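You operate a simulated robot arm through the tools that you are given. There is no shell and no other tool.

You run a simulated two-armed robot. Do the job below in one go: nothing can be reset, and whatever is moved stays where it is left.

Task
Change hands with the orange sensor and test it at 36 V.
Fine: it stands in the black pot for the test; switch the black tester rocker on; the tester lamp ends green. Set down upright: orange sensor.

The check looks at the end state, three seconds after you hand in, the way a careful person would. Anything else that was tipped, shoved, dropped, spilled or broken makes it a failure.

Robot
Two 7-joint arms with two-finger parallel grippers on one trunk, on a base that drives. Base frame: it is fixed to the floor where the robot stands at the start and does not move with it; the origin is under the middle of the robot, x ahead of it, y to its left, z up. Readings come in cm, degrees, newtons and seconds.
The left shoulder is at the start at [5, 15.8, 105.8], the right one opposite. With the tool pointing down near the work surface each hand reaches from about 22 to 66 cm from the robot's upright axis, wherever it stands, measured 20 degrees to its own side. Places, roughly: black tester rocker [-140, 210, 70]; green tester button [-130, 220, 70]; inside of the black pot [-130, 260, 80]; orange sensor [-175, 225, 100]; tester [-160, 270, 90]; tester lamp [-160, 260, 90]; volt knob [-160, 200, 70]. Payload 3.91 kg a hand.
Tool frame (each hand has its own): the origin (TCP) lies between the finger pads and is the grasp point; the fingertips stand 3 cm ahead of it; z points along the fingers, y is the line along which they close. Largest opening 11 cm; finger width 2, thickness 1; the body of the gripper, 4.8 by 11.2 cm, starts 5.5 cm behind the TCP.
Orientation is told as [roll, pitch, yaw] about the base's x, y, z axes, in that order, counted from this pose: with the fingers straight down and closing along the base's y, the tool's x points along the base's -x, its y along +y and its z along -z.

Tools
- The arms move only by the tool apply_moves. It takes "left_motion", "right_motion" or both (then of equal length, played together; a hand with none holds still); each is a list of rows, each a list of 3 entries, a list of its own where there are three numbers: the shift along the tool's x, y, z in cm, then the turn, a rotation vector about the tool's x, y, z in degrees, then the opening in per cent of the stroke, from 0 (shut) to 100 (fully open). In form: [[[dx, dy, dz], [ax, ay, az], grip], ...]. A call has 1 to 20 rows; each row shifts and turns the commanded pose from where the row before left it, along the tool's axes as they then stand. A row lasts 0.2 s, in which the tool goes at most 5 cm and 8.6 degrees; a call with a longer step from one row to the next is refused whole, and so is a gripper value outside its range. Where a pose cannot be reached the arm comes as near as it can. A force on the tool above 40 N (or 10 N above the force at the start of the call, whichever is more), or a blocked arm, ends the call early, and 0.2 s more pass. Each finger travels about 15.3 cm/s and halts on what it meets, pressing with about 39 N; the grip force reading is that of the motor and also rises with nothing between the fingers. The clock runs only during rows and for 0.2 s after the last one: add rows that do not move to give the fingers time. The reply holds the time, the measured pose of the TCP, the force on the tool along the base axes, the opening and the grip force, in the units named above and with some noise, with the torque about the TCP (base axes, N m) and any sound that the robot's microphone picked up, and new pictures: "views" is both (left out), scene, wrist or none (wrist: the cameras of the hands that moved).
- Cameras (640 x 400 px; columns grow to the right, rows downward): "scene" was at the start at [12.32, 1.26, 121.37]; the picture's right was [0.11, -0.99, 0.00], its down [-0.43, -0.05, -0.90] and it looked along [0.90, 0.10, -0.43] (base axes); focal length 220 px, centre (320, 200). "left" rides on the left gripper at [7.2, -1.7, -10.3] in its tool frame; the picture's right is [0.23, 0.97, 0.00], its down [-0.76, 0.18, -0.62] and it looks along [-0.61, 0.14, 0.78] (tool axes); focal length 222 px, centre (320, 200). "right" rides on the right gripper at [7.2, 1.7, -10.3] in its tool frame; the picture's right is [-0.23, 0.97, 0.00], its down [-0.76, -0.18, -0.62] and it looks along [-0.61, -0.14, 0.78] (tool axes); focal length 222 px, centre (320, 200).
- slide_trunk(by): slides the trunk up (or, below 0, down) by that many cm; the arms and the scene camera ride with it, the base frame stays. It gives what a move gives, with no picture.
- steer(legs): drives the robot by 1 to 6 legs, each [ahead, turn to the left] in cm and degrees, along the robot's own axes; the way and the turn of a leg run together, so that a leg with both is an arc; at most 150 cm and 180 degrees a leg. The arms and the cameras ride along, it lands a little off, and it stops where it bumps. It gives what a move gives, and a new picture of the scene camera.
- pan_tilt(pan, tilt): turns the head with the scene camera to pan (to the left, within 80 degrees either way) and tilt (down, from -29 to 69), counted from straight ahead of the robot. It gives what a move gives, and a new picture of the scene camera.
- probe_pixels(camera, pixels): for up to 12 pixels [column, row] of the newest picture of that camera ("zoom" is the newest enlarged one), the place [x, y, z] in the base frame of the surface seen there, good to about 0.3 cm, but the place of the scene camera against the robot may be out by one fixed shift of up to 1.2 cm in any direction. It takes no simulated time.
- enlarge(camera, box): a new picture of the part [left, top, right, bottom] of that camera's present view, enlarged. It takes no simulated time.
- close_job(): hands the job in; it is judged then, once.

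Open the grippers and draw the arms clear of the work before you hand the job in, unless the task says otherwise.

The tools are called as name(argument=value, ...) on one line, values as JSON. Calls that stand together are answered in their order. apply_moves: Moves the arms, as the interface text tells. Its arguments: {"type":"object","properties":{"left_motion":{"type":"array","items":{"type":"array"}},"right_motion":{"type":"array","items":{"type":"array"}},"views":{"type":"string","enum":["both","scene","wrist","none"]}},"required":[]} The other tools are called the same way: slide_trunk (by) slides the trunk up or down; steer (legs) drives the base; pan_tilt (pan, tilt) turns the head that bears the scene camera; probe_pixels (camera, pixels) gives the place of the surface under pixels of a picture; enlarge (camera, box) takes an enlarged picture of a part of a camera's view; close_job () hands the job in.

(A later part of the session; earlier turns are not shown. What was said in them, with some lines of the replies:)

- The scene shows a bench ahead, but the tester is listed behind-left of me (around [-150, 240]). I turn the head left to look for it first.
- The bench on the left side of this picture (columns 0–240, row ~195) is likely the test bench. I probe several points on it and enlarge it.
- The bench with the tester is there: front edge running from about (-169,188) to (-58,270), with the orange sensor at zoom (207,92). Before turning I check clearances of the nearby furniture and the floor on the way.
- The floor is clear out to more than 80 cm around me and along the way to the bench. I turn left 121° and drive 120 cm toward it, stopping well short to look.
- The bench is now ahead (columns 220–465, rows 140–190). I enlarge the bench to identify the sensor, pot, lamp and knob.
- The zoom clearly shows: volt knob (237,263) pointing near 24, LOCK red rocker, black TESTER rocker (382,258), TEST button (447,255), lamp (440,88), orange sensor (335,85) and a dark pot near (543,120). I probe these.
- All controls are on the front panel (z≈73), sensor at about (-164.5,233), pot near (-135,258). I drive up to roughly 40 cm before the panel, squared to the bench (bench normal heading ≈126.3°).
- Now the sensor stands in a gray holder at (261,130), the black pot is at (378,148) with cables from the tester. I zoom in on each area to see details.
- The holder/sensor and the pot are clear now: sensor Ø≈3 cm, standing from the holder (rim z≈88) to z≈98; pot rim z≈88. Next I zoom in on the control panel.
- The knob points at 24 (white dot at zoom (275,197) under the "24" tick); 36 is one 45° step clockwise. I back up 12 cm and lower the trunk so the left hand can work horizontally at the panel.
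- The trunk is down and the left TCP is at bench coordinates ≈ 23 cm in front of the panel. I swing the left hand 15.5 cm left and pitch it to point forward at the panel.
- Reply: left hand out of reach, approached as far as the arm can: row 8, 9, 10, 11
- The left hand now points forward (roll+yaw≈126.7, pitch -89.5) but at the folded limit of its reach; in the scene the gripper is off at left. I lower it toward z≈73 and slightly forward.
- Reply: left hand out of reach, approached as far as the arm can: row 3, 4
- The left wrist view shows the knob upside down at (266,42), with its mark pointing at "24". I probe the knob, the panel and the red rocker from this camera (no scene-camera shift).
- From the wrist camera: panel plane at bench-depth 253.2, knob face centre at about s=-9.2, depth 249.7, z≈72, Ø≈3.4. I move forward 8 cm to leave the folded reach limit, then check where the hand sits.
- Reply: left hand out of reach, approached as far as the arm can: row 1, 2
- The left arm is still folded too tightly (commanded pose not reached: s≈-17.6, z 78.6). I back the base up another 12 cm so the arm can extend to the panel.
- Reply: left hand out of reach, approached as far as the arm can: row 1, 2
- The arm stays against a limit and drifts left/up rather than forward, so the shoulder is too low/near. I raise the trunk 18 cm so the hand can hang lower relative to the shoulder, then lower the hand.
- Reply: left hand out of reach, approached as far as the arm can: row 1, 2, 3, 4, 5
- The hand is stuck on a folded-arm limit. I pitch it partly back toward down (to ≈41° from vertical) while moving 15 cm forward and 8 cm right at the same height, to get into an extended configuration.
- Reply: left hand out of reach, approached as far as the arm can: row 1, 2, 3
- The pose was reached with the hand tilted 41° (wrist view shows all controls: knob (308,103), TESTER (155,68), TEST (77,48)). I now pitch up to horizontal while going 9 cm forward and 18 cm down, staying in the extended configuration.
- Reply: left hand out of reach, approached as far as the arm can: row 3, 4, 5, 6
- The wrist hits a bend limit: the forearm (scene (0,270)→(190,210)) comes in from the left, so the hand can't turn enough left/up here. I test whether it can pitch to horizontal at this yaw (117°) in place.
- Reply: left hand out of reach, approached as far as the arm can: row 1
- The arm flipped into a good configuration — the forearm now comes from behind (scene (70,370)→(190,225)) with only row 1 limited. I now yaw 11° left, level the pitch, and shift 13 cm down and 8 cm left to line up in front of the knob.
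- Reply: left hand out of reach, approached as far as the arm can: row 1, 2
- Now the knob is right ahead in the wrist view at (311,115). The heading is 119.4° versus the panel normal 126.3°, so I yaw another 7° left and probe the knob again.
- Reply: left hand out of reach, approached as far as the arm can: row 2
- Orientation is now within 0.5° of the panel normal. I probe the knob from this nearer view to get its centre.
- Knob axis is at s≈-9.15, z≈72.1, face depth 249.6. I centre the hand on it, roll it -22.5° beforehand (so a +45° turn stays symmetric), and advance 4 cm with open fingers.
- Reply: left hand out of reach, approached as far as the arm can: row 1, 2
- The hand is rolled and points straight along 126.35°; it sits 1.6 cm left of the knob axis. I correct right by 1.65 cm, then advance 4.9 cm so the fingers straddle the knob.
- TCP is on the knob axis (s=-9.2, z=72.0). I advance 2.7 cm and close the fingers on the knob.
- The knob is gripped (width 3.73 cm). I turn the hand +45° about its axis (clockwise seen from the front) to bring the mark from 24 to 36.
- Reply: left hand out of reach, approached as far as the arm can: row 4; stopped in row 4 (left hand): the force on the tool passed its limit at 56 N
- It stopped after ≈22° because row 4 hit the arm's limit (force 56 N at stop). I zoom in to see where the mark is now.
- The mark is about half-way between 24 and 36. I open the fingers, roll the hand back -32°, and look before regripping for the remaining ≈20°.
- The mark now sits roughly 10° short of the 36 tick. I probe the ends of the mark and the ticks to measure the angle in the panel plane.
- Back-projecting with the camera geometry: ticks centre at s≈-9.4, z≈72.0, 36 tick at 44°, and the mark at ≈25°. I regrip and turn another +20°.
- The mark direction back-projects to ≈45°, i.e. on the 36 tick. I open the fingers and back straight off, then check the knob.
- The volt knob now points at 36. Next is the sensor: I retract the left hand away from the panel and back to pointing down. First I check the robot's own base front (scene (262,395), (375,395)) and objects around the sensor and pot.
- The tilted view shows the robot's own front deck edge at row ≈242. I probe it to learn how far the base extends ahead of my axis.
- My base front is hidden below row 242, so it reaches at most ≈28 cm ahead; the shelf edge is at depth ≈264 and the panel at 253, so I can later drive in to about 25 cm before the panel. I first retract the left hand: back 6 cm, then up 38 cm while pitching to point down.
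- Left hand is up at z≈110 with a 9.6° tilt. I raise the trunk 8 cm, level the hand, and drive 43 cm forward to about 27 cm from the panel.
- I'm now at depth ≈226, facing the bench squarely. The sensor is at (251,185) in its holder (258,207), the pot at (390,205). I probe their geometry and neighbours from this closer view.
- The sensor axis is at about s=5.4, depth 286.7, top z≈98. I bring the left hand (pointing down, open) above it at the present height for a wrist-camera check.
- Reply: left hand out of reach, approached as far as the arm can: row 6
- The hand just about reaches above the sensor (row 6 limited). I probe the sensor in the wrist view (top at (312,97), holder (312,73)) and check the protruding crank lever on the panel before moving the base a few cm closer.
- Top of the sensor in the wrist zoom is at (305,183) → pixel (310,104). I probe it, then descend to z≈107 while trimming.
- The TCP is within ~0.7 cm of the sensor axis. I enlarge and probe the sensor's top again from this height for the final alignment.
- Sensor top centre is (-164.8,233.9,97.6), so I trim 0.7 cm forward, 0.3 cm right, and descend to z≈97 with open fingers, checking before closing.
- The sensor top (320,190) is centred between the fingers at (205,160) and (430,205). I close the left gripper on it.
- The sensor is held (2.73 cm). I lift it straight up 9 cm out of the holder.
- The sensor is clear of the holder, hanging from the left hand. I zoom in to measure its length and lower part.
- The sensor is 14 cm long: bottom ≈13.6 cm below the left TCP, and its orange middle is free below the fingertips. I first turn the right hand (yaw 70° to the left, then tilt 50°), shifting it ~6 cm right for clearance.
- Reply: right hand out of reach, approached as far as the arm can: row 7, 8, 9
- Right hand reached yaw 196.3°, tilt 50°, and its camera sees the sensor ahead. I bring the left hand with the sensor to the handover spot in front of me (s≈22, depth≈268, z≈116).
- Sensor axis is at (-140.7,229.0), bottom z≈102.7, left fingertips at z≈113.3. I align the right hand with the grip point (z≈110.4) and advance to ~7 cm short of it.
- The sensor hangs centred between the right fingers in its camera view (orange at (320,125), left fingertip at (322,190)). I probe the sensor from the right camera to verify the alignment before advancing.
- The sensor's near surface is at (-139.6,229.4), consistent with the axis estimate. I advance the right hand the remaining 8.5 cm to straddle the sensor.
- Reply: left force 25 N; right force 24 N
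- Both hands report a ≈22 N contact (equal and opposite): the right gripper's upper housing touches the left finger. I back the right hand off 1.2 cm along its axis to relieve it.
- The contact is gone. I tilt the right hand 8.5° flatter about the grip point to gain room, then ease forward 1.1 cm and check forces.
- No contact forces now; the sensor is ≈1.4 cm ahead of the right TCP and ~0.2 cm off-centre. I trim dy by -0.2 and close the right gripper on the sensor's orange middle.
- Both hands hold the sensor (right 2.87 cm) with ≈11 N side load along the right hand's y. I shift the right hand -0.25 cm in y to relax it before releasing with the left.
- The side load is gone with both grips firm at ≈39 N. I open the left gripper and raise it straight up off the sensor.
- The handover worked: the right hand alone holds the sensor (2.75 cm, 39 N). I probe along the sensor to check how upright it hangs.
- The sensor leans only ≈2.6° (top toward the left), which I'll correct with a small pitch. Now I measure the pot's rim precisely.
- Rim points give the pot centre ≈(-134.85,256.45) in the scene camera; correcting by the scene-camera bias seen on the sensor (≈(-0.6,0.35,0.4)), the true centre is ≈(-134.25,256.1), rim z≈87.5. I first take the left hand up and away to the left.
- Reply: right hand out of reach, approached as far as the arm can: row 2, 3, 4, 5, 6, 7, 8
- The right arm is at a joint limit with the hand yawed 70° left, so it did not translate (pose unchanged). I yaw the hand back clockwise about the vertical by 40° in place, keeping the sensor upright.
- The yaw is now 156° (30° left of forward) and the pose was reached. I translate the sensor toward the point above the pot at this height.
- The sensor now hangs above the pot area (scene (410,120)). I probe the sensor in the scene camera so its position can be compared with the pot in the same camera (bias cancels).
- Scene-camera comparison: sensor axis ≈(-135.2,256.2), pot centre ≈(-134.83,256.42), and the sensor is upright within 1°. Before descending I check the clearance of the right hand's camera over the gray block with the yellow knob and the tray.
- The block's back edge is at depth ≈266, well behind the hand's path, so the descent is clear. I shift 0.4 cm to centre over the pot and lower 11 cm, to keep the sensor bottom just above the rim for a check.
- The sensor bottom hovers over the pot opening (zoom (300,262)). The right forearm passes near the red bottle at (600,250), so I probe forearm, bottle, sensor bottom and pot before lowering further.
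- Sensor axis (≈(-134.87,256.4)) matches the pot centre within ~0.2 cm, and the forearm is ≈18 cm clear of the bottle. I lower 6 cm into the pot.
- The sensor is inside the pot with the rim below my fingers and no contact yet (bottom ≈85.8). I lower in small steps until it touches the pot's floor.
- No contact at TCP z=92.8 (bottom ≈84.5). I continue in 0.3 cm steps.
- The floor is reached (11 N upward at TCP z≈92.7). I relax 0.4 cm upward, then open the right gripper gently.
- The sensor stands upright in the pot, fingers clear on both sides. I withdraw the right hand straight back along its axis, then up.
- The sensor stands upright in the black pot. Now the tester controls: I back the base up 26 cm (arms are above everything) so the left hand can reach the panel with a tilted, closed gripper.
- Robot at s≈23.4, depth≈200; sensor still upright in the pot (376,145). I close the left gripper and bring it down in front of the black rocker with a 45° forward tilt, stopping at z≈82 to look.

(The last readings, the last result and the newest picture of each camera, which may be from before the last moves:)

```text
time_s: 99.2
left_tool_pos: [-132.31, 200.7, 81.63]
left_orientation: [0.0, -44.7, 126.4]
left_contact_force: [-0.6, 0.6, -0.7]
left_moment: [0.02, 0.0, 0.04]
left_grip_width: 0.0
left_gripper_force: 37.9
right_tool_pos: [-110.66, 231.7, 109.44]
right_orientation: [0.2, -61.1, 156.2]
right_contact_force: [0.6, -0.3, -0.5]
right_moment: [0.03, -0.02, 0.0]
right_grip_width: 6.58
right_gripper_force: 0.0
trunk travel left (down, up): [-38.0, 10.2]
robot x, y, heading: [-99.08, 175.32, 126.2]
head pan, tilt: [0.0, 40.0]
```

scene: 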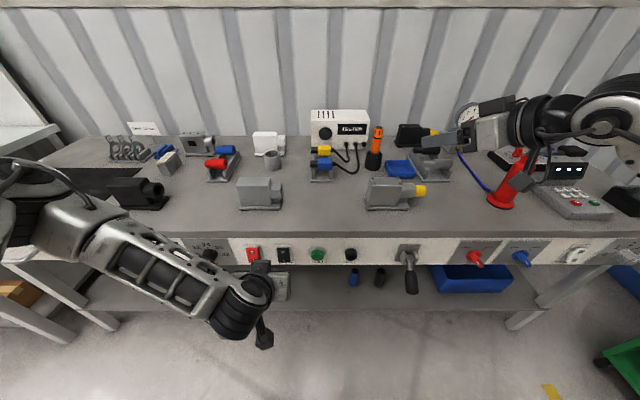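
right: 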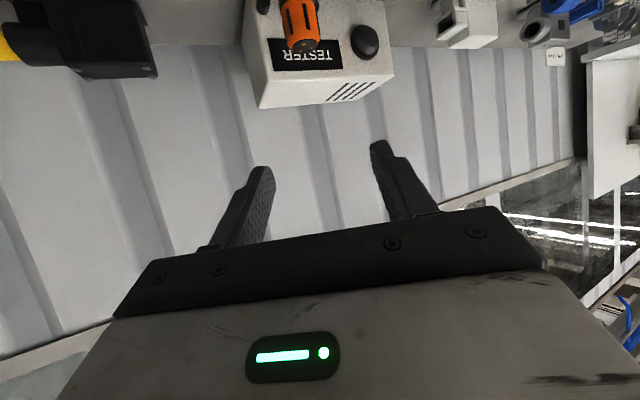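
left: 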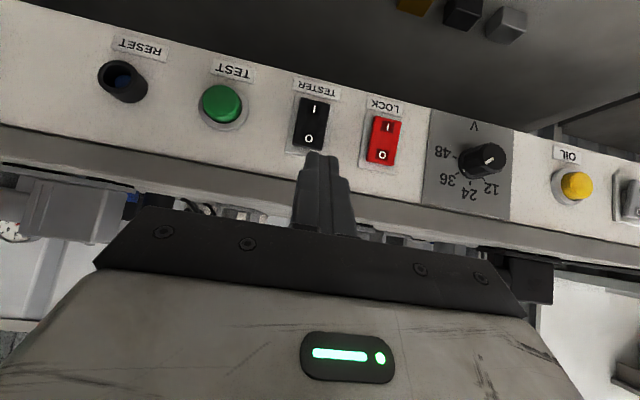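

The rocker is in view at (311,122), TEST at (222,105). I enlarge to check both the rocker's state and the volt knob's mark.

enlarge(camera="left", box=[420, 90, 530, 220])

enlarge(camera="left", box=[270, 60, 420, 190])

probe_pixels(camera="left", pixels=[[313, 104], [310, 112], [308, 125], [306, 140], [305, 148], [296, 125], [320, 127], [222, 103], [340, 122], [325, 160]])

```text
3.08 times, centred on (475, 155) of left
```

zoom: 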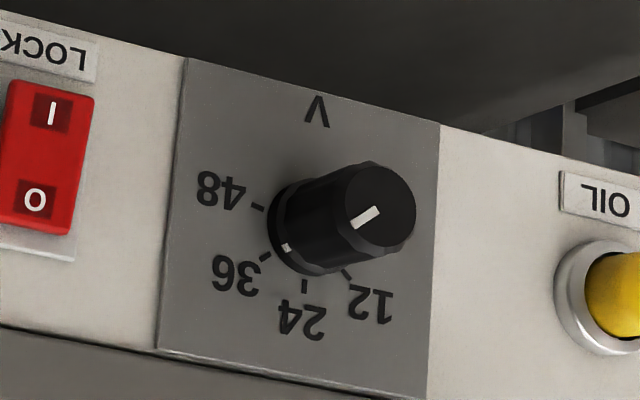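

```text
3.08 times, centred on (345, 125) of left
```

zoom: 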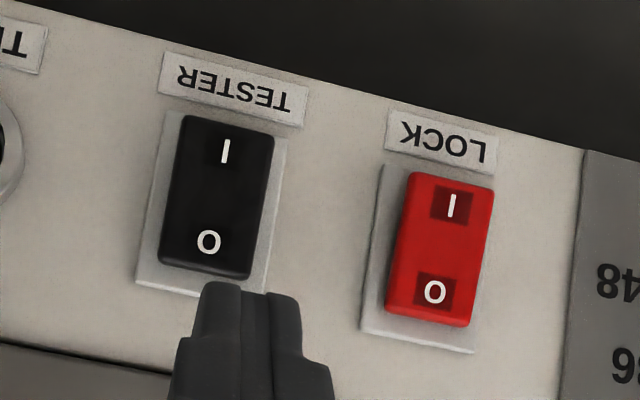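

```text
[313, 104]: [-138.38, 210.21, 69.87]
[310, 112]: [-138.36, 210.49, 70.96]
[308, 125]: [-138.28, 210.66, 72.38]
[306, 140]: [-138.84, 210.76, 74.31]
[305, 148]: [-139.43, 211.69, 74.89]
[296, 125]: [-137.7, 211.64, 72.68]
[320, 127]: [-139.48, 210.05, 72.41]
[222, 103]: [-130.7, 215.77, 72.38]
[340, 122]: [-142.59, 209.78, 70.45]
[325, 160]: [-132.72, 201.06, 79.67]
```

The knob's skirt dot is at the 36 tick. The black rocker spans z≈69.7–75 at s≈13.1; its lower "I" half protrudes (OFF now). I lower the fingertips to the "I" half's height and approach to about 2.5 cm from it.

apply_moves(left_motion=[[[2.18, -0.27, 2.2], [0, 0, 0], 0], [[2.18, -0.27, 2.2], [0, 0, 0], 0], [[2.18, -0.27, 2.2], [0, 0, 0], 0], [[-1.42, 0, 1.41], [0, 0, 0], 0], [[-1.42, 0, 1.41], [0, 0, 0], 0], [[-1.42, 0, 1.41], [0, 0, 0], 0], [[0, 0, 0], [0, 0, 0], 0]], views="wrist")

enlarge(camera="left", box=[240, 60, 400, 220])

```text
time_s: 100.8
left_tool_pos: [-134.46, 206.88, 73.0]
left_orientation: [0.0, -44.7, 126.4]
left_contact_force: [0.0, -0.6, 0.3]
left_moment: [-0.02, 0.02, 0.0]
left_grip_width: 0.0
left_gripper_force: 37.7
left hand out of reach, approached as far as the arm can: row 3
right_tool_pos: [-110.66, 231.58, 109.47]
right_orientation: [0.2, -61.1, 156.3]
right_contact_force: [-0.5, 0.4, 0.1]
right_moment: [0.0, 0.01, 0.01]
right_grip_width: 6.61
right_gripper_force: 0.0
trunk travel left (down, up): [-38.0, 10.2]
robot x, y, heading: [-99.59, 175.66, 126.1]
head pan, tilt: [0.0, 40.0]
```

left: 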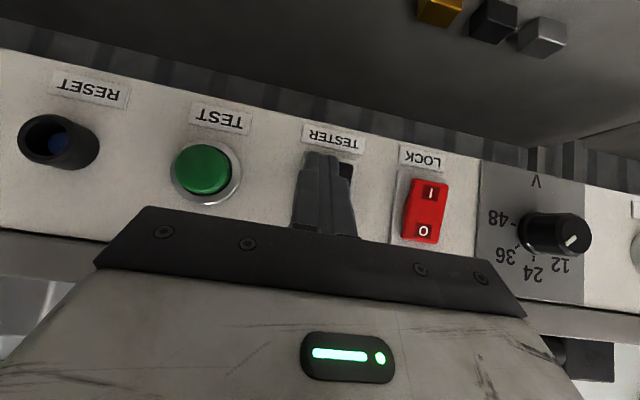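

```text
2.50 times, centred on (320, 140) of left
```

zoom: 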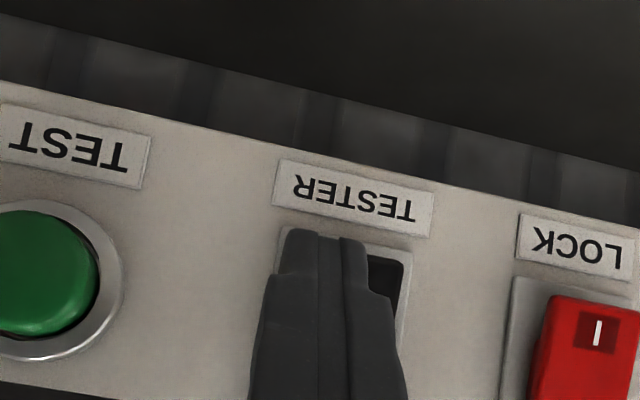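

The fingertips are ≈1 cm right of the rocker's centre and slightly high. I shift 1.05 cm left and 0.7 cm down, then ease forward 1.5 cm.

apply_moves(left_motion=[[[0.49, 1.05, 0.5], [0, 0, 0], 0], [[-0.53, 0, 0.53], [0, 0, 0], 0], [[-0.53, 0, 0.53], [0, 0, 0], 0], [[0, 0, 0], [0, 0, 0], 0]], views="wrist")

enlarge(camera="left", box=[240, 60, 400, 220])

```text
time_s: 101.8
left_tool_pos: [-136.17, 207.48, 72.3]
left_orientation: [0.1, -44.8, 126.4]
left_contact_force: [0.5, -0.5, 0.2]
left_moment: [0.03, -0.03, 0.03]
left_grip_width: 0.01
left_gripper_force: 37.7
right_tool_pos: [-110.71, 231.72, 109.43]
right_orientation: [0.3, -61.1, 156.2]
right_contact_force: [0.7, -0.1, -0.8]
right_moment: [0.05, 0.01, 0.0]
right_grip_width: 6.61
right_gripper_force: 0.0
trunk travel left (down, up): [-38.0, 10.2]
robot x, y, heading: [-99.42, 174.81, 126.2]
head pan, tilt: [0.0, 40.0]
```

left: 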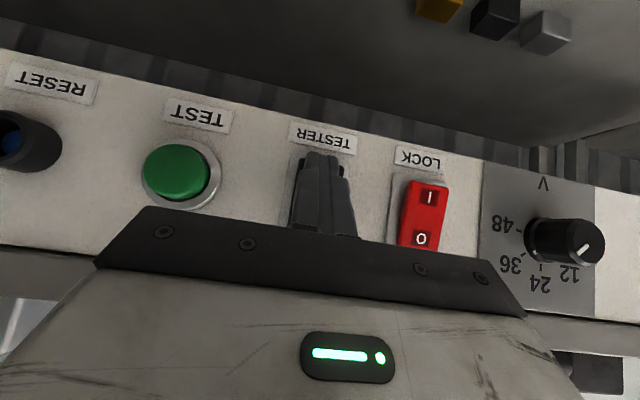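

```text
2.50 times, centred on (320, 140) of left
```

zoom: 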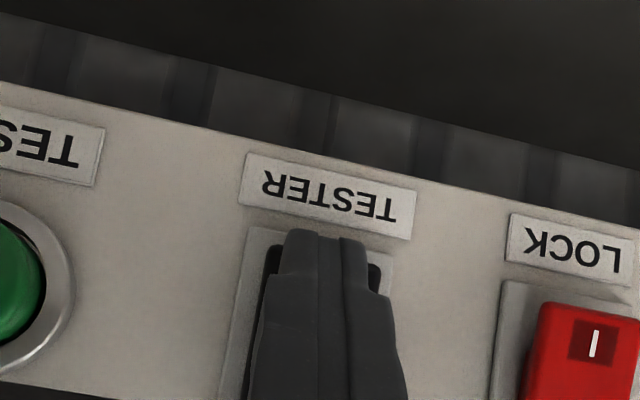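

Now aligned at s=13.1, centred on the rocker's lower half. I push forward in small steps, watching the force.

apply_moves(left_motion=[[[-0.28, 0, 0.28], [0, 0, 0], 0], [[-0.28, 0, 0.28], [0, 0, 0], 0], [[-0.28, 0, 0.28], [0, 0, 0], 0], [[-0.28, 0, 0.28], [0, 0, 0], 0], [[0, 0, 0], [0, 0, 0], 0]], views="wrist")

```text
time_s: 103.0
left_tool_pos: [-137.14, 208.62, 72.21]
left_orientation: [0.0, -44.5, 126.4]
left_contact_force: [8.4, -14.7, 2.2]
left_moment: [-0.23, 0.01, 0.06]
left_grip_width: 0.0
left_gripper_force: 37.5
right_tool_pos: [-110.64, 231.58, 109.51]
right_orientation: [0.1, -61.1, 156.4]
right_contact_force: [0.6, 0.4, 0.2]
right_moment: [0.03, 0.04, -0.06]
right_grip_width: 6.61
right_gripper_force: 0.0
trunk travel left (down, up): [-38.0, 10.2]
robot x, y, heading: [-99.67, 175.44, 126.3]
head pan, tilt: [0.0, 40.0]
```

left: 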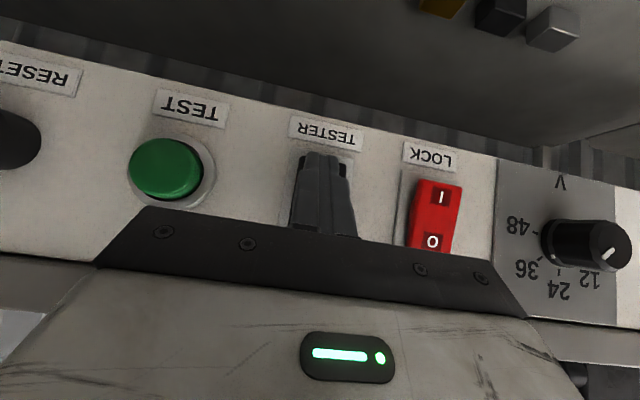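

Contact with ≈17 N against the rocker, no click reported yet. I push another 0.6 cm.

apply_moves(left_motion=[[[-0.22, 0, 0.22], [0, 0, 0], 0], [[-0.22, 0, 0.22], [0, 0, 0], 0], [[0, 0, 0], [0, 0, 0], 0]], views="none")

```text
time_s: 103.6
left_tool_pos: [-136.86, 208.8, 71.84]
left_orientation: [0.0, -43.7, 126.2]
left_contact_force: [3.2, -1.8, -1.3]
left_moment: [-0.05, 0.0, -0.03]
left_grip_width: 0.03
left_gripper_force: 37.6
right_tool_pos: [-110.7, 231.73, 109.5]
right_orientation: [0.2, -61.0, 156.3]
right_contact_force: [-0.1, -0.6, -0.1]
right_moment: [0.02, 0.03, -0.01]
right_grip_width: 6.59
right_gripper_force: 0.0
trunk travel left (down, up): [-38.0, 10.2]
robot x, y, heading: [-99.35, 175.82, 126.4]
head pan, tilt: [0.0, 40.0]
stopped in row 3 (left hand): the force on the tool passed its limit at 42 N (the readings are from after the stop); the commanded pose is now the measured one
```

It peaked at 42 N then dropped — the rocker may have tipped or bottomed. I back off 5 cm and look.

apply_moves(left_motion=[[[0.7, 0, -0.7], [0, 0, 0], 0], [[1.4, 0, -1.4], [0, 0, 0], 0], [[-0.4, 0, -3], [0, 0, 0], 0], [[-0.4, 0, -3], [0, 0, 0], 0], [[0, 0, 0], [0, 0, 0], 0]], views="both")

enlarge(camera="left", box=[240, 40, 400, 200])

enlarge(camera="scene", box=[290, 90, 400, 180])

```text
time_s: 104.8
left_tool_pos: [-133.22, 203.45, 76.81]
left_orientation: [-0.2, -43.9, 126.1]
left_contact_force: [0.5, 0.7, 0.9]
left_moment: [-0.01, -0.01, 0.0]
left_grip_width: 0.0
left_gripper_force: 38.1
right_tool_pos: [-110.69, 231.74, 109.45]
right_orientation: [0.2, -61.1, 156.2]
right_contact_force: [0.8, 0.7, -0.3]
right_moment: [0.01, 0.01, 0.0]
right_grip_width: 6.59
right_gripper_force: 0.1
trunk travel left (down, up): [-38.0, 10.2]
robot x, y, heading: [-99.46, 175.66, 126.5]
head pan, tilt: [0.0, 40.0]
```

scene: 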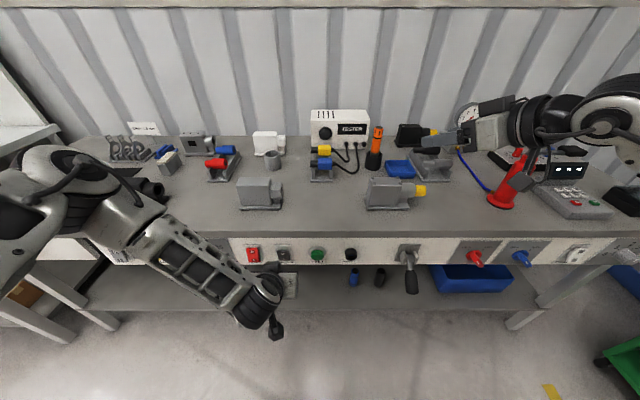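
left: 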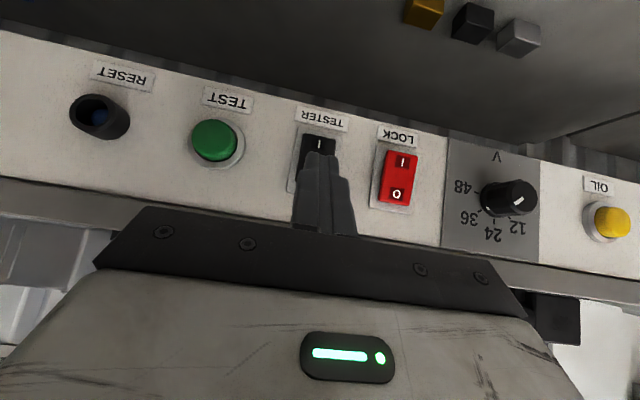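

```text
2.50 times, centred on (320, 120) of left
```

zoom: 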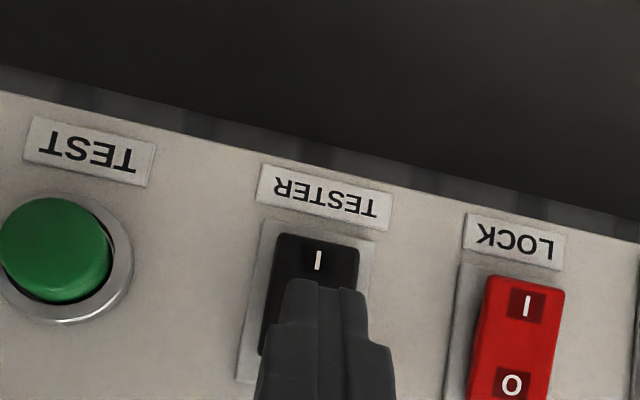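

```text
4.44 times, centred on (345, 135) of scene
```

zoom: 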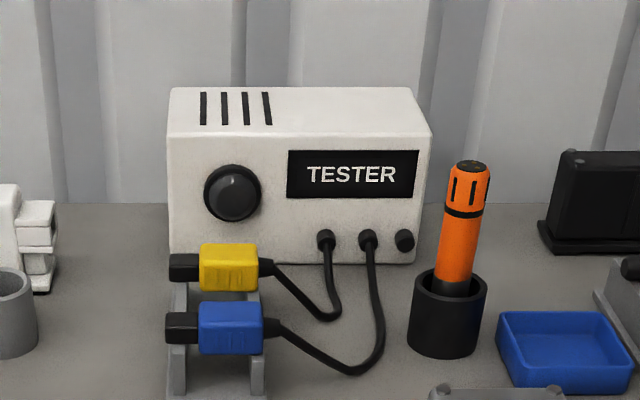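

I zoom the scene view of the panel to compare the black rocker's tilt with the red one.

enlarge(camera="scene", box=[235, 230, 335, 280])

probe_pixels(camera="left", pixels=[[318, 140], [310, 140], [322, 136], [320, 148], [306, 150], [400, 160], [396, 195], [398, 175], [304, 158]])

```text
6.40 times, centred on (285, 255) of scene
```

zoom: 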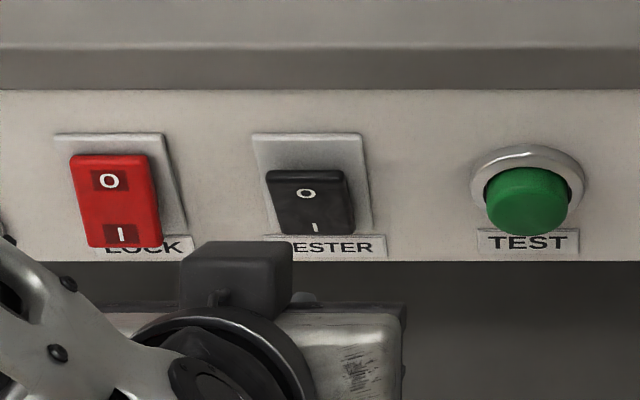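

```text
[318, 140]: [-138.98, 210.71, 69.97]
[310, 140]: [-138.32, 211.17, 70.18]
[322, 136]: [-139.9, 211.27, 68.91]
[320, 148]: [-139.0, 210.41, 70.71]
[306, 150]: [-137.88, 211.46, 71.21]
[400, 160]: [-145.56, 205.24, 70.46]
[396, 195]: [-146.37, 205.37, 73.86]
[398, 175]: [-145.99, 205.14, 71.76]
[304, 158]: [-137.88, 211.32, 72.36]
```

The black rocker is now tipped to "I" (its top edge protrudes, unlike the red one). Next the green TEST button at left-view (214,138); I probe it.

probe_pixels(camera="left", pixels=[[213, 138], [205, 132], [222, 145], [213, 128], [213, 150], [240, 150]])

apply_moves(left_motion=[[[0, -3.1, 0], [0, 0, 0], 0], [[0, -3.1, 0], [0, 0, 0], 0], [[0, -3.1, 0], [0, 0, 0], 0], [[1.9, 0, 1.9], [0, 0, 0], 0], [[0, 0, 0], [0, 0, 0], 0]], views="wrist")

```text
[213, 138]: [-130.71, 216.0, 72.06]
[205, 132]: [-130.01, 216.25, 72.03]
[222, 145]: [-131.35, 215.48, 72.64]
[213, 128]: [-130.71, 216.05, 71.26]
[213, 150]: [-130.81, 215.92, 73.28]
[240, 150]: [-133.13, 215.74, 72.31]
```

```text
time_s: 106.0
left_tool_pos: [-125.58, 208.98, 74.24]
left_orientation: [0.0, -43.8, 126.1]
left_contact_force: [0.9, -0.3, 0.4]
left_moment: [-0.01, -0.03, 0.01]
left_grip_width: 0.01
left_gripper_force: 37.6
right_tool_pos: [-110.64, 231.65, 109.43]
right_orientation: [0.2, -61.1, 156.3]
right_contact_force: [-0.1, 0.5, -0.4]
right_moment: [0.01, 0.0, 0.03]
right_grip_width: 6.6
right_gripper_force: 0.0
trunk travel left (down, up): [-38.0, 10.2]
robot x, y, heading: [-99.66, 175.43, 126.4]
head pan, tilt: [0.0, 40.0]
```

left: 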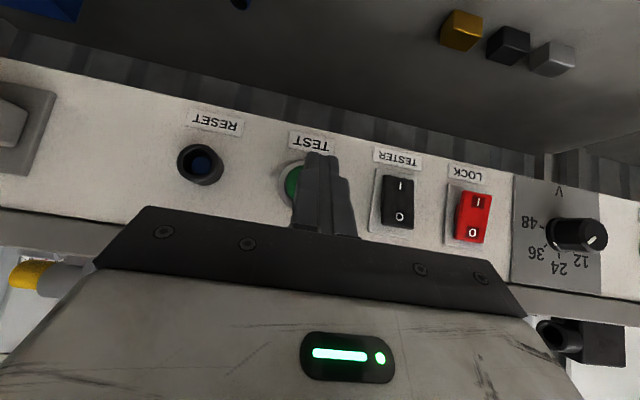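

The fingertips are lined up with the TEST button (s=22.5). I advance 5 cm, then press in small steps.

apply_moves(left_motion=[[[-1.2, 0, 1.155], [0, 0, 0], 0], [[-1.2, 0, 1.155], [0, 0, 0], 0], [[-1.2, 0, 1.155], [0, 0, 0], 0], [[-0.36, 0, 0.35], [0, 0, 0], 0], [[0, 0, 0], [0, 0, 0], 0]], views="wrist")

```text
time_s: 107.2
left_tool_pos: [-128.82, 213.49, 74.09]
left_orientation: [-0.1, -43.8, 126.1]
left_contact_force: [-0.4, -0.2, 0.1]
left_moment: [0.03, 0.02, 0.01]
left_grip_width: 0.0
left_gripper_force: 37.7
right_tool_pos: [-110.62, 231.76, 109.49]
right_orientation: [0.2, -61.1, 156.3]
right_contact_force: [-0.6, 0.6, -0.1]
right_moment: [-0.02, 0.0, -0.05]
right_grip_width: 6.6
right_gripper_force: 0.0
trunk travel left (down, up): [-38.0, 10.2]
robot x, y, heading: [-99.56, 175.08, 126.4]
head pan, tilt: [0.0, 40.0]
```

left: 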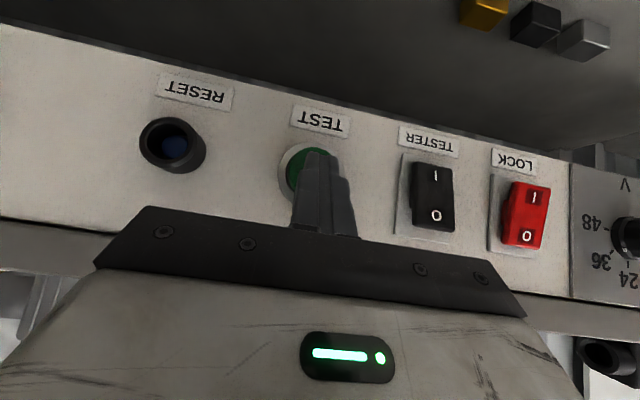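

No contact yet at depth 248.4. I press forward 1.2 cm in small steps and look at the tester lamp.

apply_moves(left_motion=[[[-0.29, 0, 0.28], [0, 0, 0], 0], [[-0.29, 0, 0.28], [0, 0, 0], 0], [[-0.29, 0, 0.28], [0, 0, 0], 0], [[0, 0, 0], [0, 0, 0], 0]], views="scene")

enlarge(camera="scene", box=[290, 90, 400, 180])

```text
time_s: 108.2
left_tool_pos: [-129.43, 214.14, 74.2]
left_orientation: [-0.2, -43.6, 126.1]
left_contact_force: [9.0, -16.1, 2.3]
left_moment: [-0.16, -0.08, 0.09]
left_grip_width: 0.01
left_gripper_force: 38.1
right_tool_pos: [-110.65, 231.59, 109.52]
right_orientation: [0.0, -61.0, 156.3]
right_contact_force: [-0.1, -0.3, 1.2]
right_moment: [-0.01, 0.02, 0.01]
right_grip_width: 6.59
right_gripper_force: 0.0
trunk travel left (down, up): [-38.0, 10.2]
robot x, y, heading: [-99.61, 175.51, 126.1]
head pan, tilt: [0.0, 40.0]
heard: click
```

scene: 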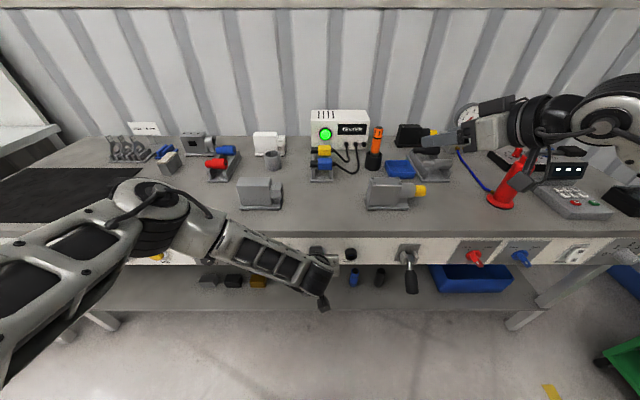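

```text
4.44 times, centred on (345, 135) of scene
```

zoom: 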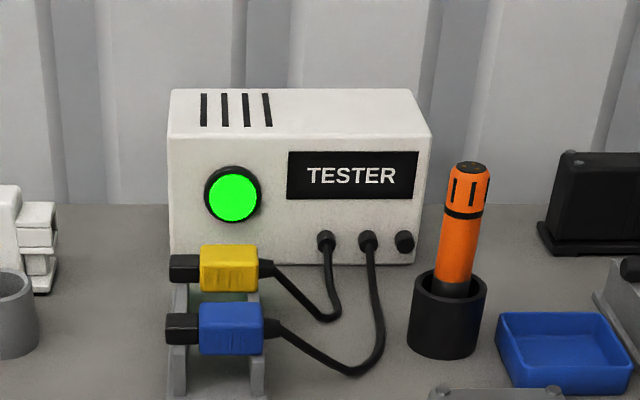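

A click was heard and the tester lamp is green. I pull the left hand straight back off the button, then check the lamp and panel again.

apply_moves(left_motion=[[[0.72, 0, -0.69], [0, 0, 0], 0], [[1.44, 0, -1.38], [0, 0, 0], 0], [[1.44, 0, -1.38], [0, 0, 0], 0], [[1.44, 0, -1.38], [0, 0, 0], 0], [[0.7, 0, -0.7], [0, 0, 0], 0], [[0, 0, 0], [0, 0, 0], 0]], views="both")

enlarge(camera="left", box=[140, 60, 640, 300])

enlarge(camera="scene", box=[290, 90, 400, 180])

```text
time_s: 109.6
left_tool_pos: [-125.0, 207.73, 74.05]
left_orientation: [-0.2, -43.9, 126.1]
left_contact_force: [0.1, 0.2, -0.1]
left_moment: [-0.01, 0.02, 0.02]
left_grip_width: 0.0
left_gripper_force: 37.6
right_tool_pos: [-110.65, 231.61, 109.45]
right_orientation: [0.2, -61.1, 156.3]
right_contact_force: [0.2, -0.4, -0.1]
right_moment: [0.02, -0.03, -0.02]
right_grip_width: 6.58
right_gripper_force: 0.1
trunk travel left (down, up): [-38.0, 10.2]
robot x, y, heading: [-99.38, 175.27, 126.4]
head pan, tilt: [0.0, 40.0]
```

scene: 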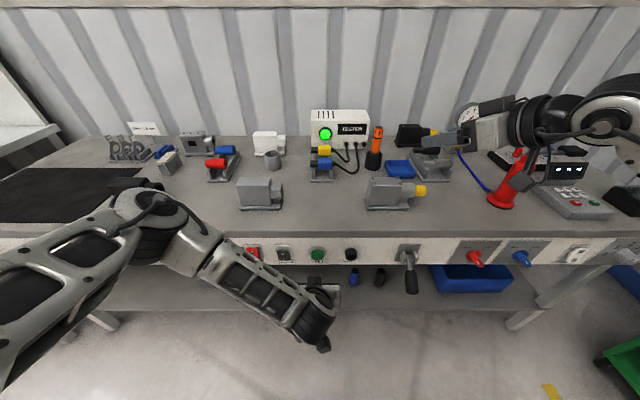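
left: 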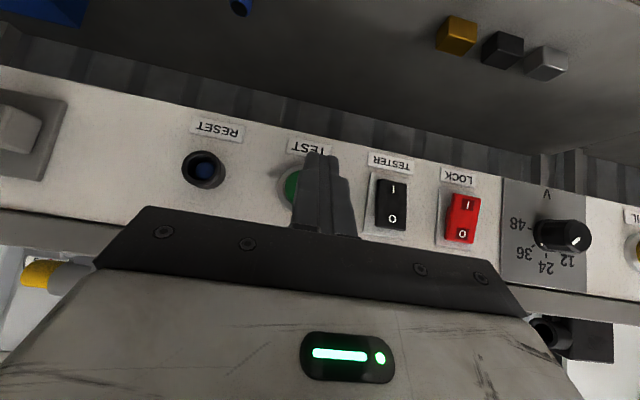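

```text
1.28 times, centred on (390, 180) of left
```

zoom: 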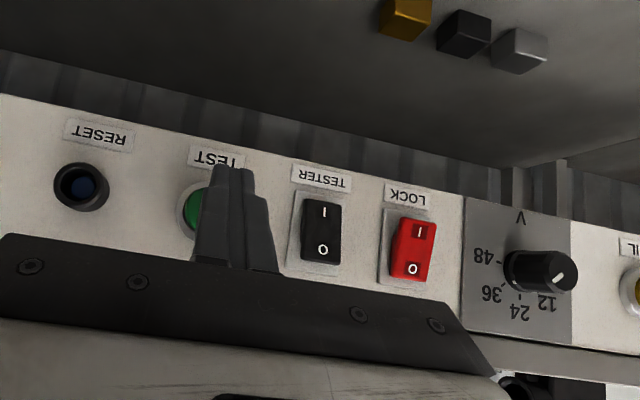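

```text
4.44 times, centred on (345, 135) of scene
```

zoom: 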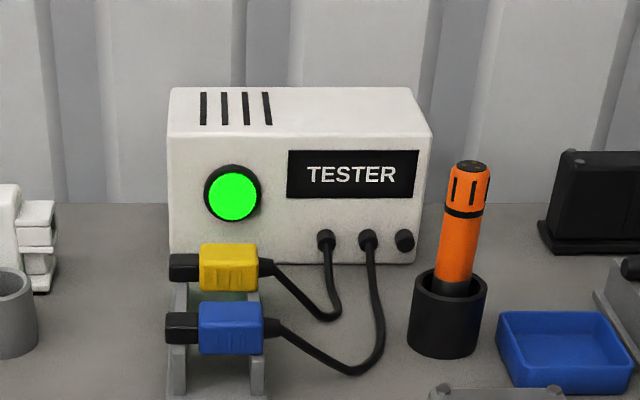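

The lamp stays green, the sensor stands upright in the pot, rocker on, knob at 36. I raise the left hand back to a pointing-down pose with open fingers and open the right fully.

apply_moves(left_motion=[[[-2.43, 0, -2.52], [0, 7.5, 0], 0], [[-2.08, 0, -2.82], [0, 7.5, 0], 20], [[-1.69, 0, -3.06], [0, 7.5, 0], 50], [[-1.28, 0, -3.26], [0, 7.5, 0], 80], [[-0.84, 0, -3.4], [0, 7.5, 0], 100], [[-0.39, 0, -3.48], [0, 6.4, 0], 100], [[0, 0, -3.5], [0, 0, 0], 100], [[0, 0, -3.5], [0, 0, 0], 100], [[0, 0, -3.5], [0, 0, 0], 100], [[0, 0, -3.5], [0, 0, 0], 100], [[0, 0, 0], [0, 0, 0], 100]], right_motion=[[[0, 0, 0], [0, 0, 0], 60], [[0, 0, 0], [0, 0, 0], 60], [[0, 0, 0], [0, 0, 0], 60], [[0, 0, 0], [0, 0, 0], 60], [[0, 0, 0], [0, 0, 0], 60], [[0, 0, 0], [0, 0, 0], 60], [[0, 0, 0], [0, 0, 0], 60], [[0, 0, 0], [0, 0, 0], 60], [[0, 0, 0], [0, 0, 0], 60], [[0, 0, 0], [0, 0, 0], 60], [[0, 0, 0], [0, 0, 0], 60]], views="scene")

steer(legs=[[-40, 0]])

```text
time_s: 112.0
left_tool_pos: [-125.15, 208.06, 109.22]
left_orientation: [-0.1, 0.1, 126.2]
left_contact_force: [-0.4, -0.6, -0.7]
left_moment: [-0.02, 0.0, -0.02]
left_grip_width: 11.01
left_gripper_force: 0.1
right_tool_pos: [-110.71, 231.61, 109.4]
right_orientation: [0.2, -61.0, 156.3]
right_contact_force: [0.7, -0.7, 0.2]
right_moment: [0.0, 0.0, 0.0]
right_grip_width: 6.63
right_gripper_force: 0.1
trunk travel left (down, up): [-38.0, 10.2]
robot x, y, heading: [-99.34, 175.27, 126.2]
head pan, tilt: [0.0, 40.0]
```

scene: 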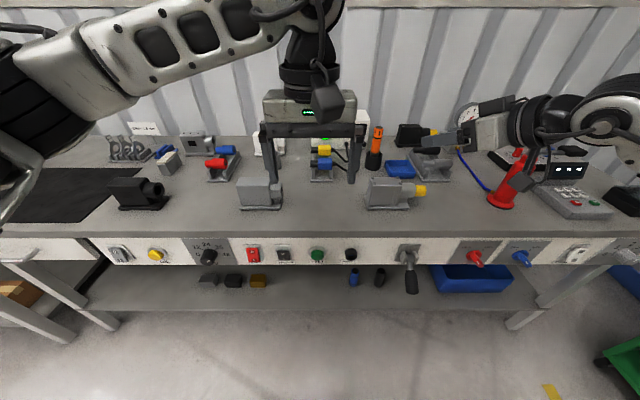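

```text
time_s: 114.5
left_tool_pos: [-101.62, 176.31, 109.15]
left_orientation: [-0.1, 0.0, 125.7]
left_contact_force: [0.2, -0.4, -0.2]
left_moment: [0.01, -0.01, 0.01]
left_grip_width: 11.02
left_gripper_force: 0.0
right_tool_pos: [-87.04, 199.84, 109.52]
right_orientation: [0.2, -61.2, 155.9]
right_contact_force: [0.4, 0.0, 1.3]
right_moment: [-0.02, 0.0, -0.01]
right_grip_width: 6.6
right_gripper_force: 0.1
trunk travel left (down, up): [-38.0, 10.2]
robot x, y, heading: [-76.46, 143.25, 125.7]
head pan, tilt: [0.0, 40.0]
```

scene: 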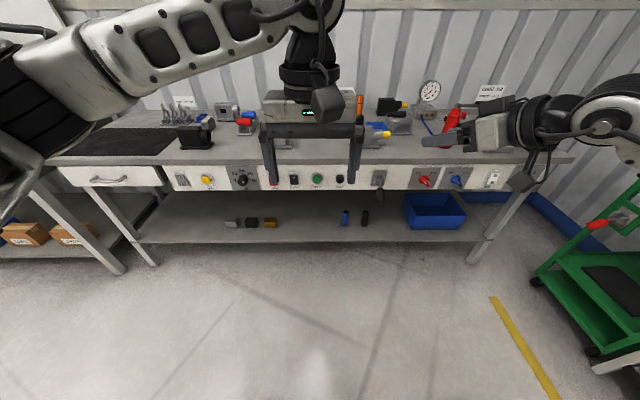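

The robot is clear of the bench. I open the right gripper fully and move the left hand aside to view the final state.

apply_moves(left_motion=[[[0, 4.5, 0], [0, 0, 0], 100], [[0, 4.5, 0], [0, 0, 0], 100], [[0, 4.5, 0], [0, 0, 0], 100], [[0, 4, 0], [0, 0, 0], 100], [[0, 0, 0], [0, 0, 0], 100]], right_motion=[[[0, 0, 0], [0, 0, 0], 80], [[0, 0, 0], [0, 0, 0], 100], [[0, 0, 0], [0, 0, 0], 100], [[0, 0, 0], [0, 0, 0], 100], [[0, 0, 0], [0, 0, 0], 100]], views="scene")

enlarge(camera="scene", box=[220, 80, 420, 200])

enlarge(camera="scene", box=[215, 160, 335, 200])

```text
time_s: 115.7
left_tool_pos: [-115.7, 165.91, 109.09]
left_orientation: [0.0, 0.0, 125.8]
left_contact_force: [0.2, -0.6, 0.7]
left_moment: [0.01, -0.01, -0.01]
left_grip_width: 11.02
left_gripper_force: 0.0
right_tool_pos: [-86.98, 199.91, 109.43]
right_orientation: [0.2, -61.2, 155.9]
right_contact_force: [0.2, 0.1, -0.2]
right_moment: [0.01, -0.01, -0.01]
right_grip_width: 10.98
right_gripper_force: 0.0
trunk travel left (down, up): [-38.0, 10.2]
robot x, y, heading: [-76.51, 143.5, 126.0]
head pan, tilt: [0.0, 40.0]
```

scene: 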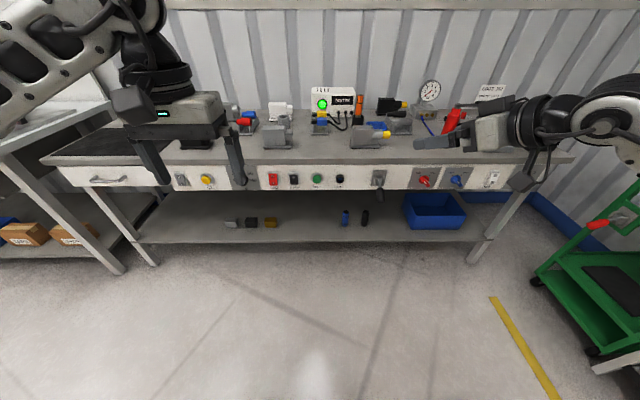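

```text
3.20 times, centred on (320, 140) of scene
```

zoom: 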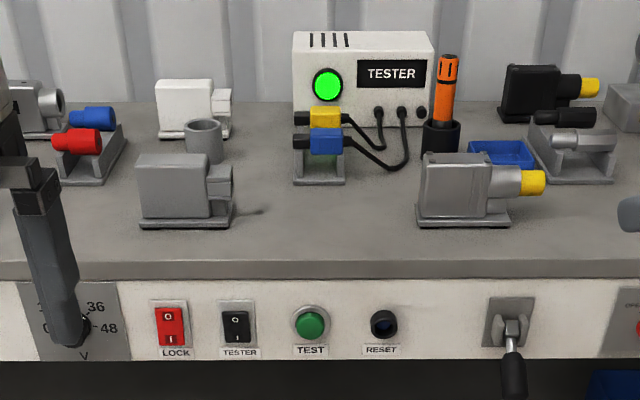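

```text
5.33 times, centred on (275, 180) of scene
```

zoom: 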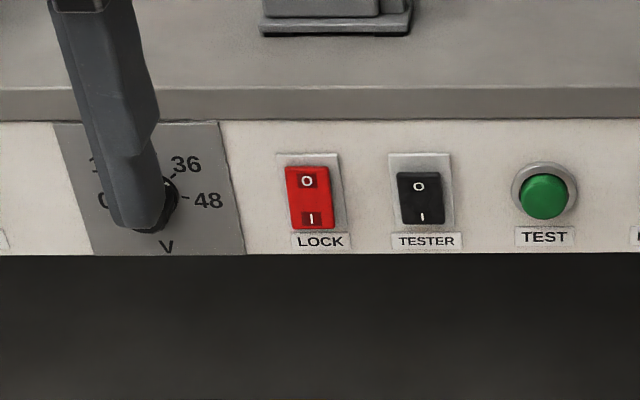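

The last view shows the lamp green at zoom (328,85) and the orange sensor upright in the black pot. The TESTER rocker is tipped to "I", both grippers are open and clear of the bench, and no other objects look disturbed. I hand the job in.

close_job()

```text
The job is handed in.
```

The orange sensor changed hands and passed its test at 36 V: the tester lamp is green. I've handed the job in.

- **Handover:** the left hand lifted the sensor out of its gray holder and passed it in mid-air to the right hand. The right hand set it down in the black pot.
- **Test:** I turned the volt knob from 24 to 36, tipped the black TESTER rocker to "I" and pressed the green TEST button. There was a click, and the lamp turned green and stayed green.
- **End state:** the sensor stands upright in the pot. Both grippers are open and the robot is backed clear of the bench. In the last pictures nothing else on the bench looked moved or tipped.

During the handover the two grippers touched briefly, with about 22 N. I backed off and reset the grip, and the sensor was not disturbed.
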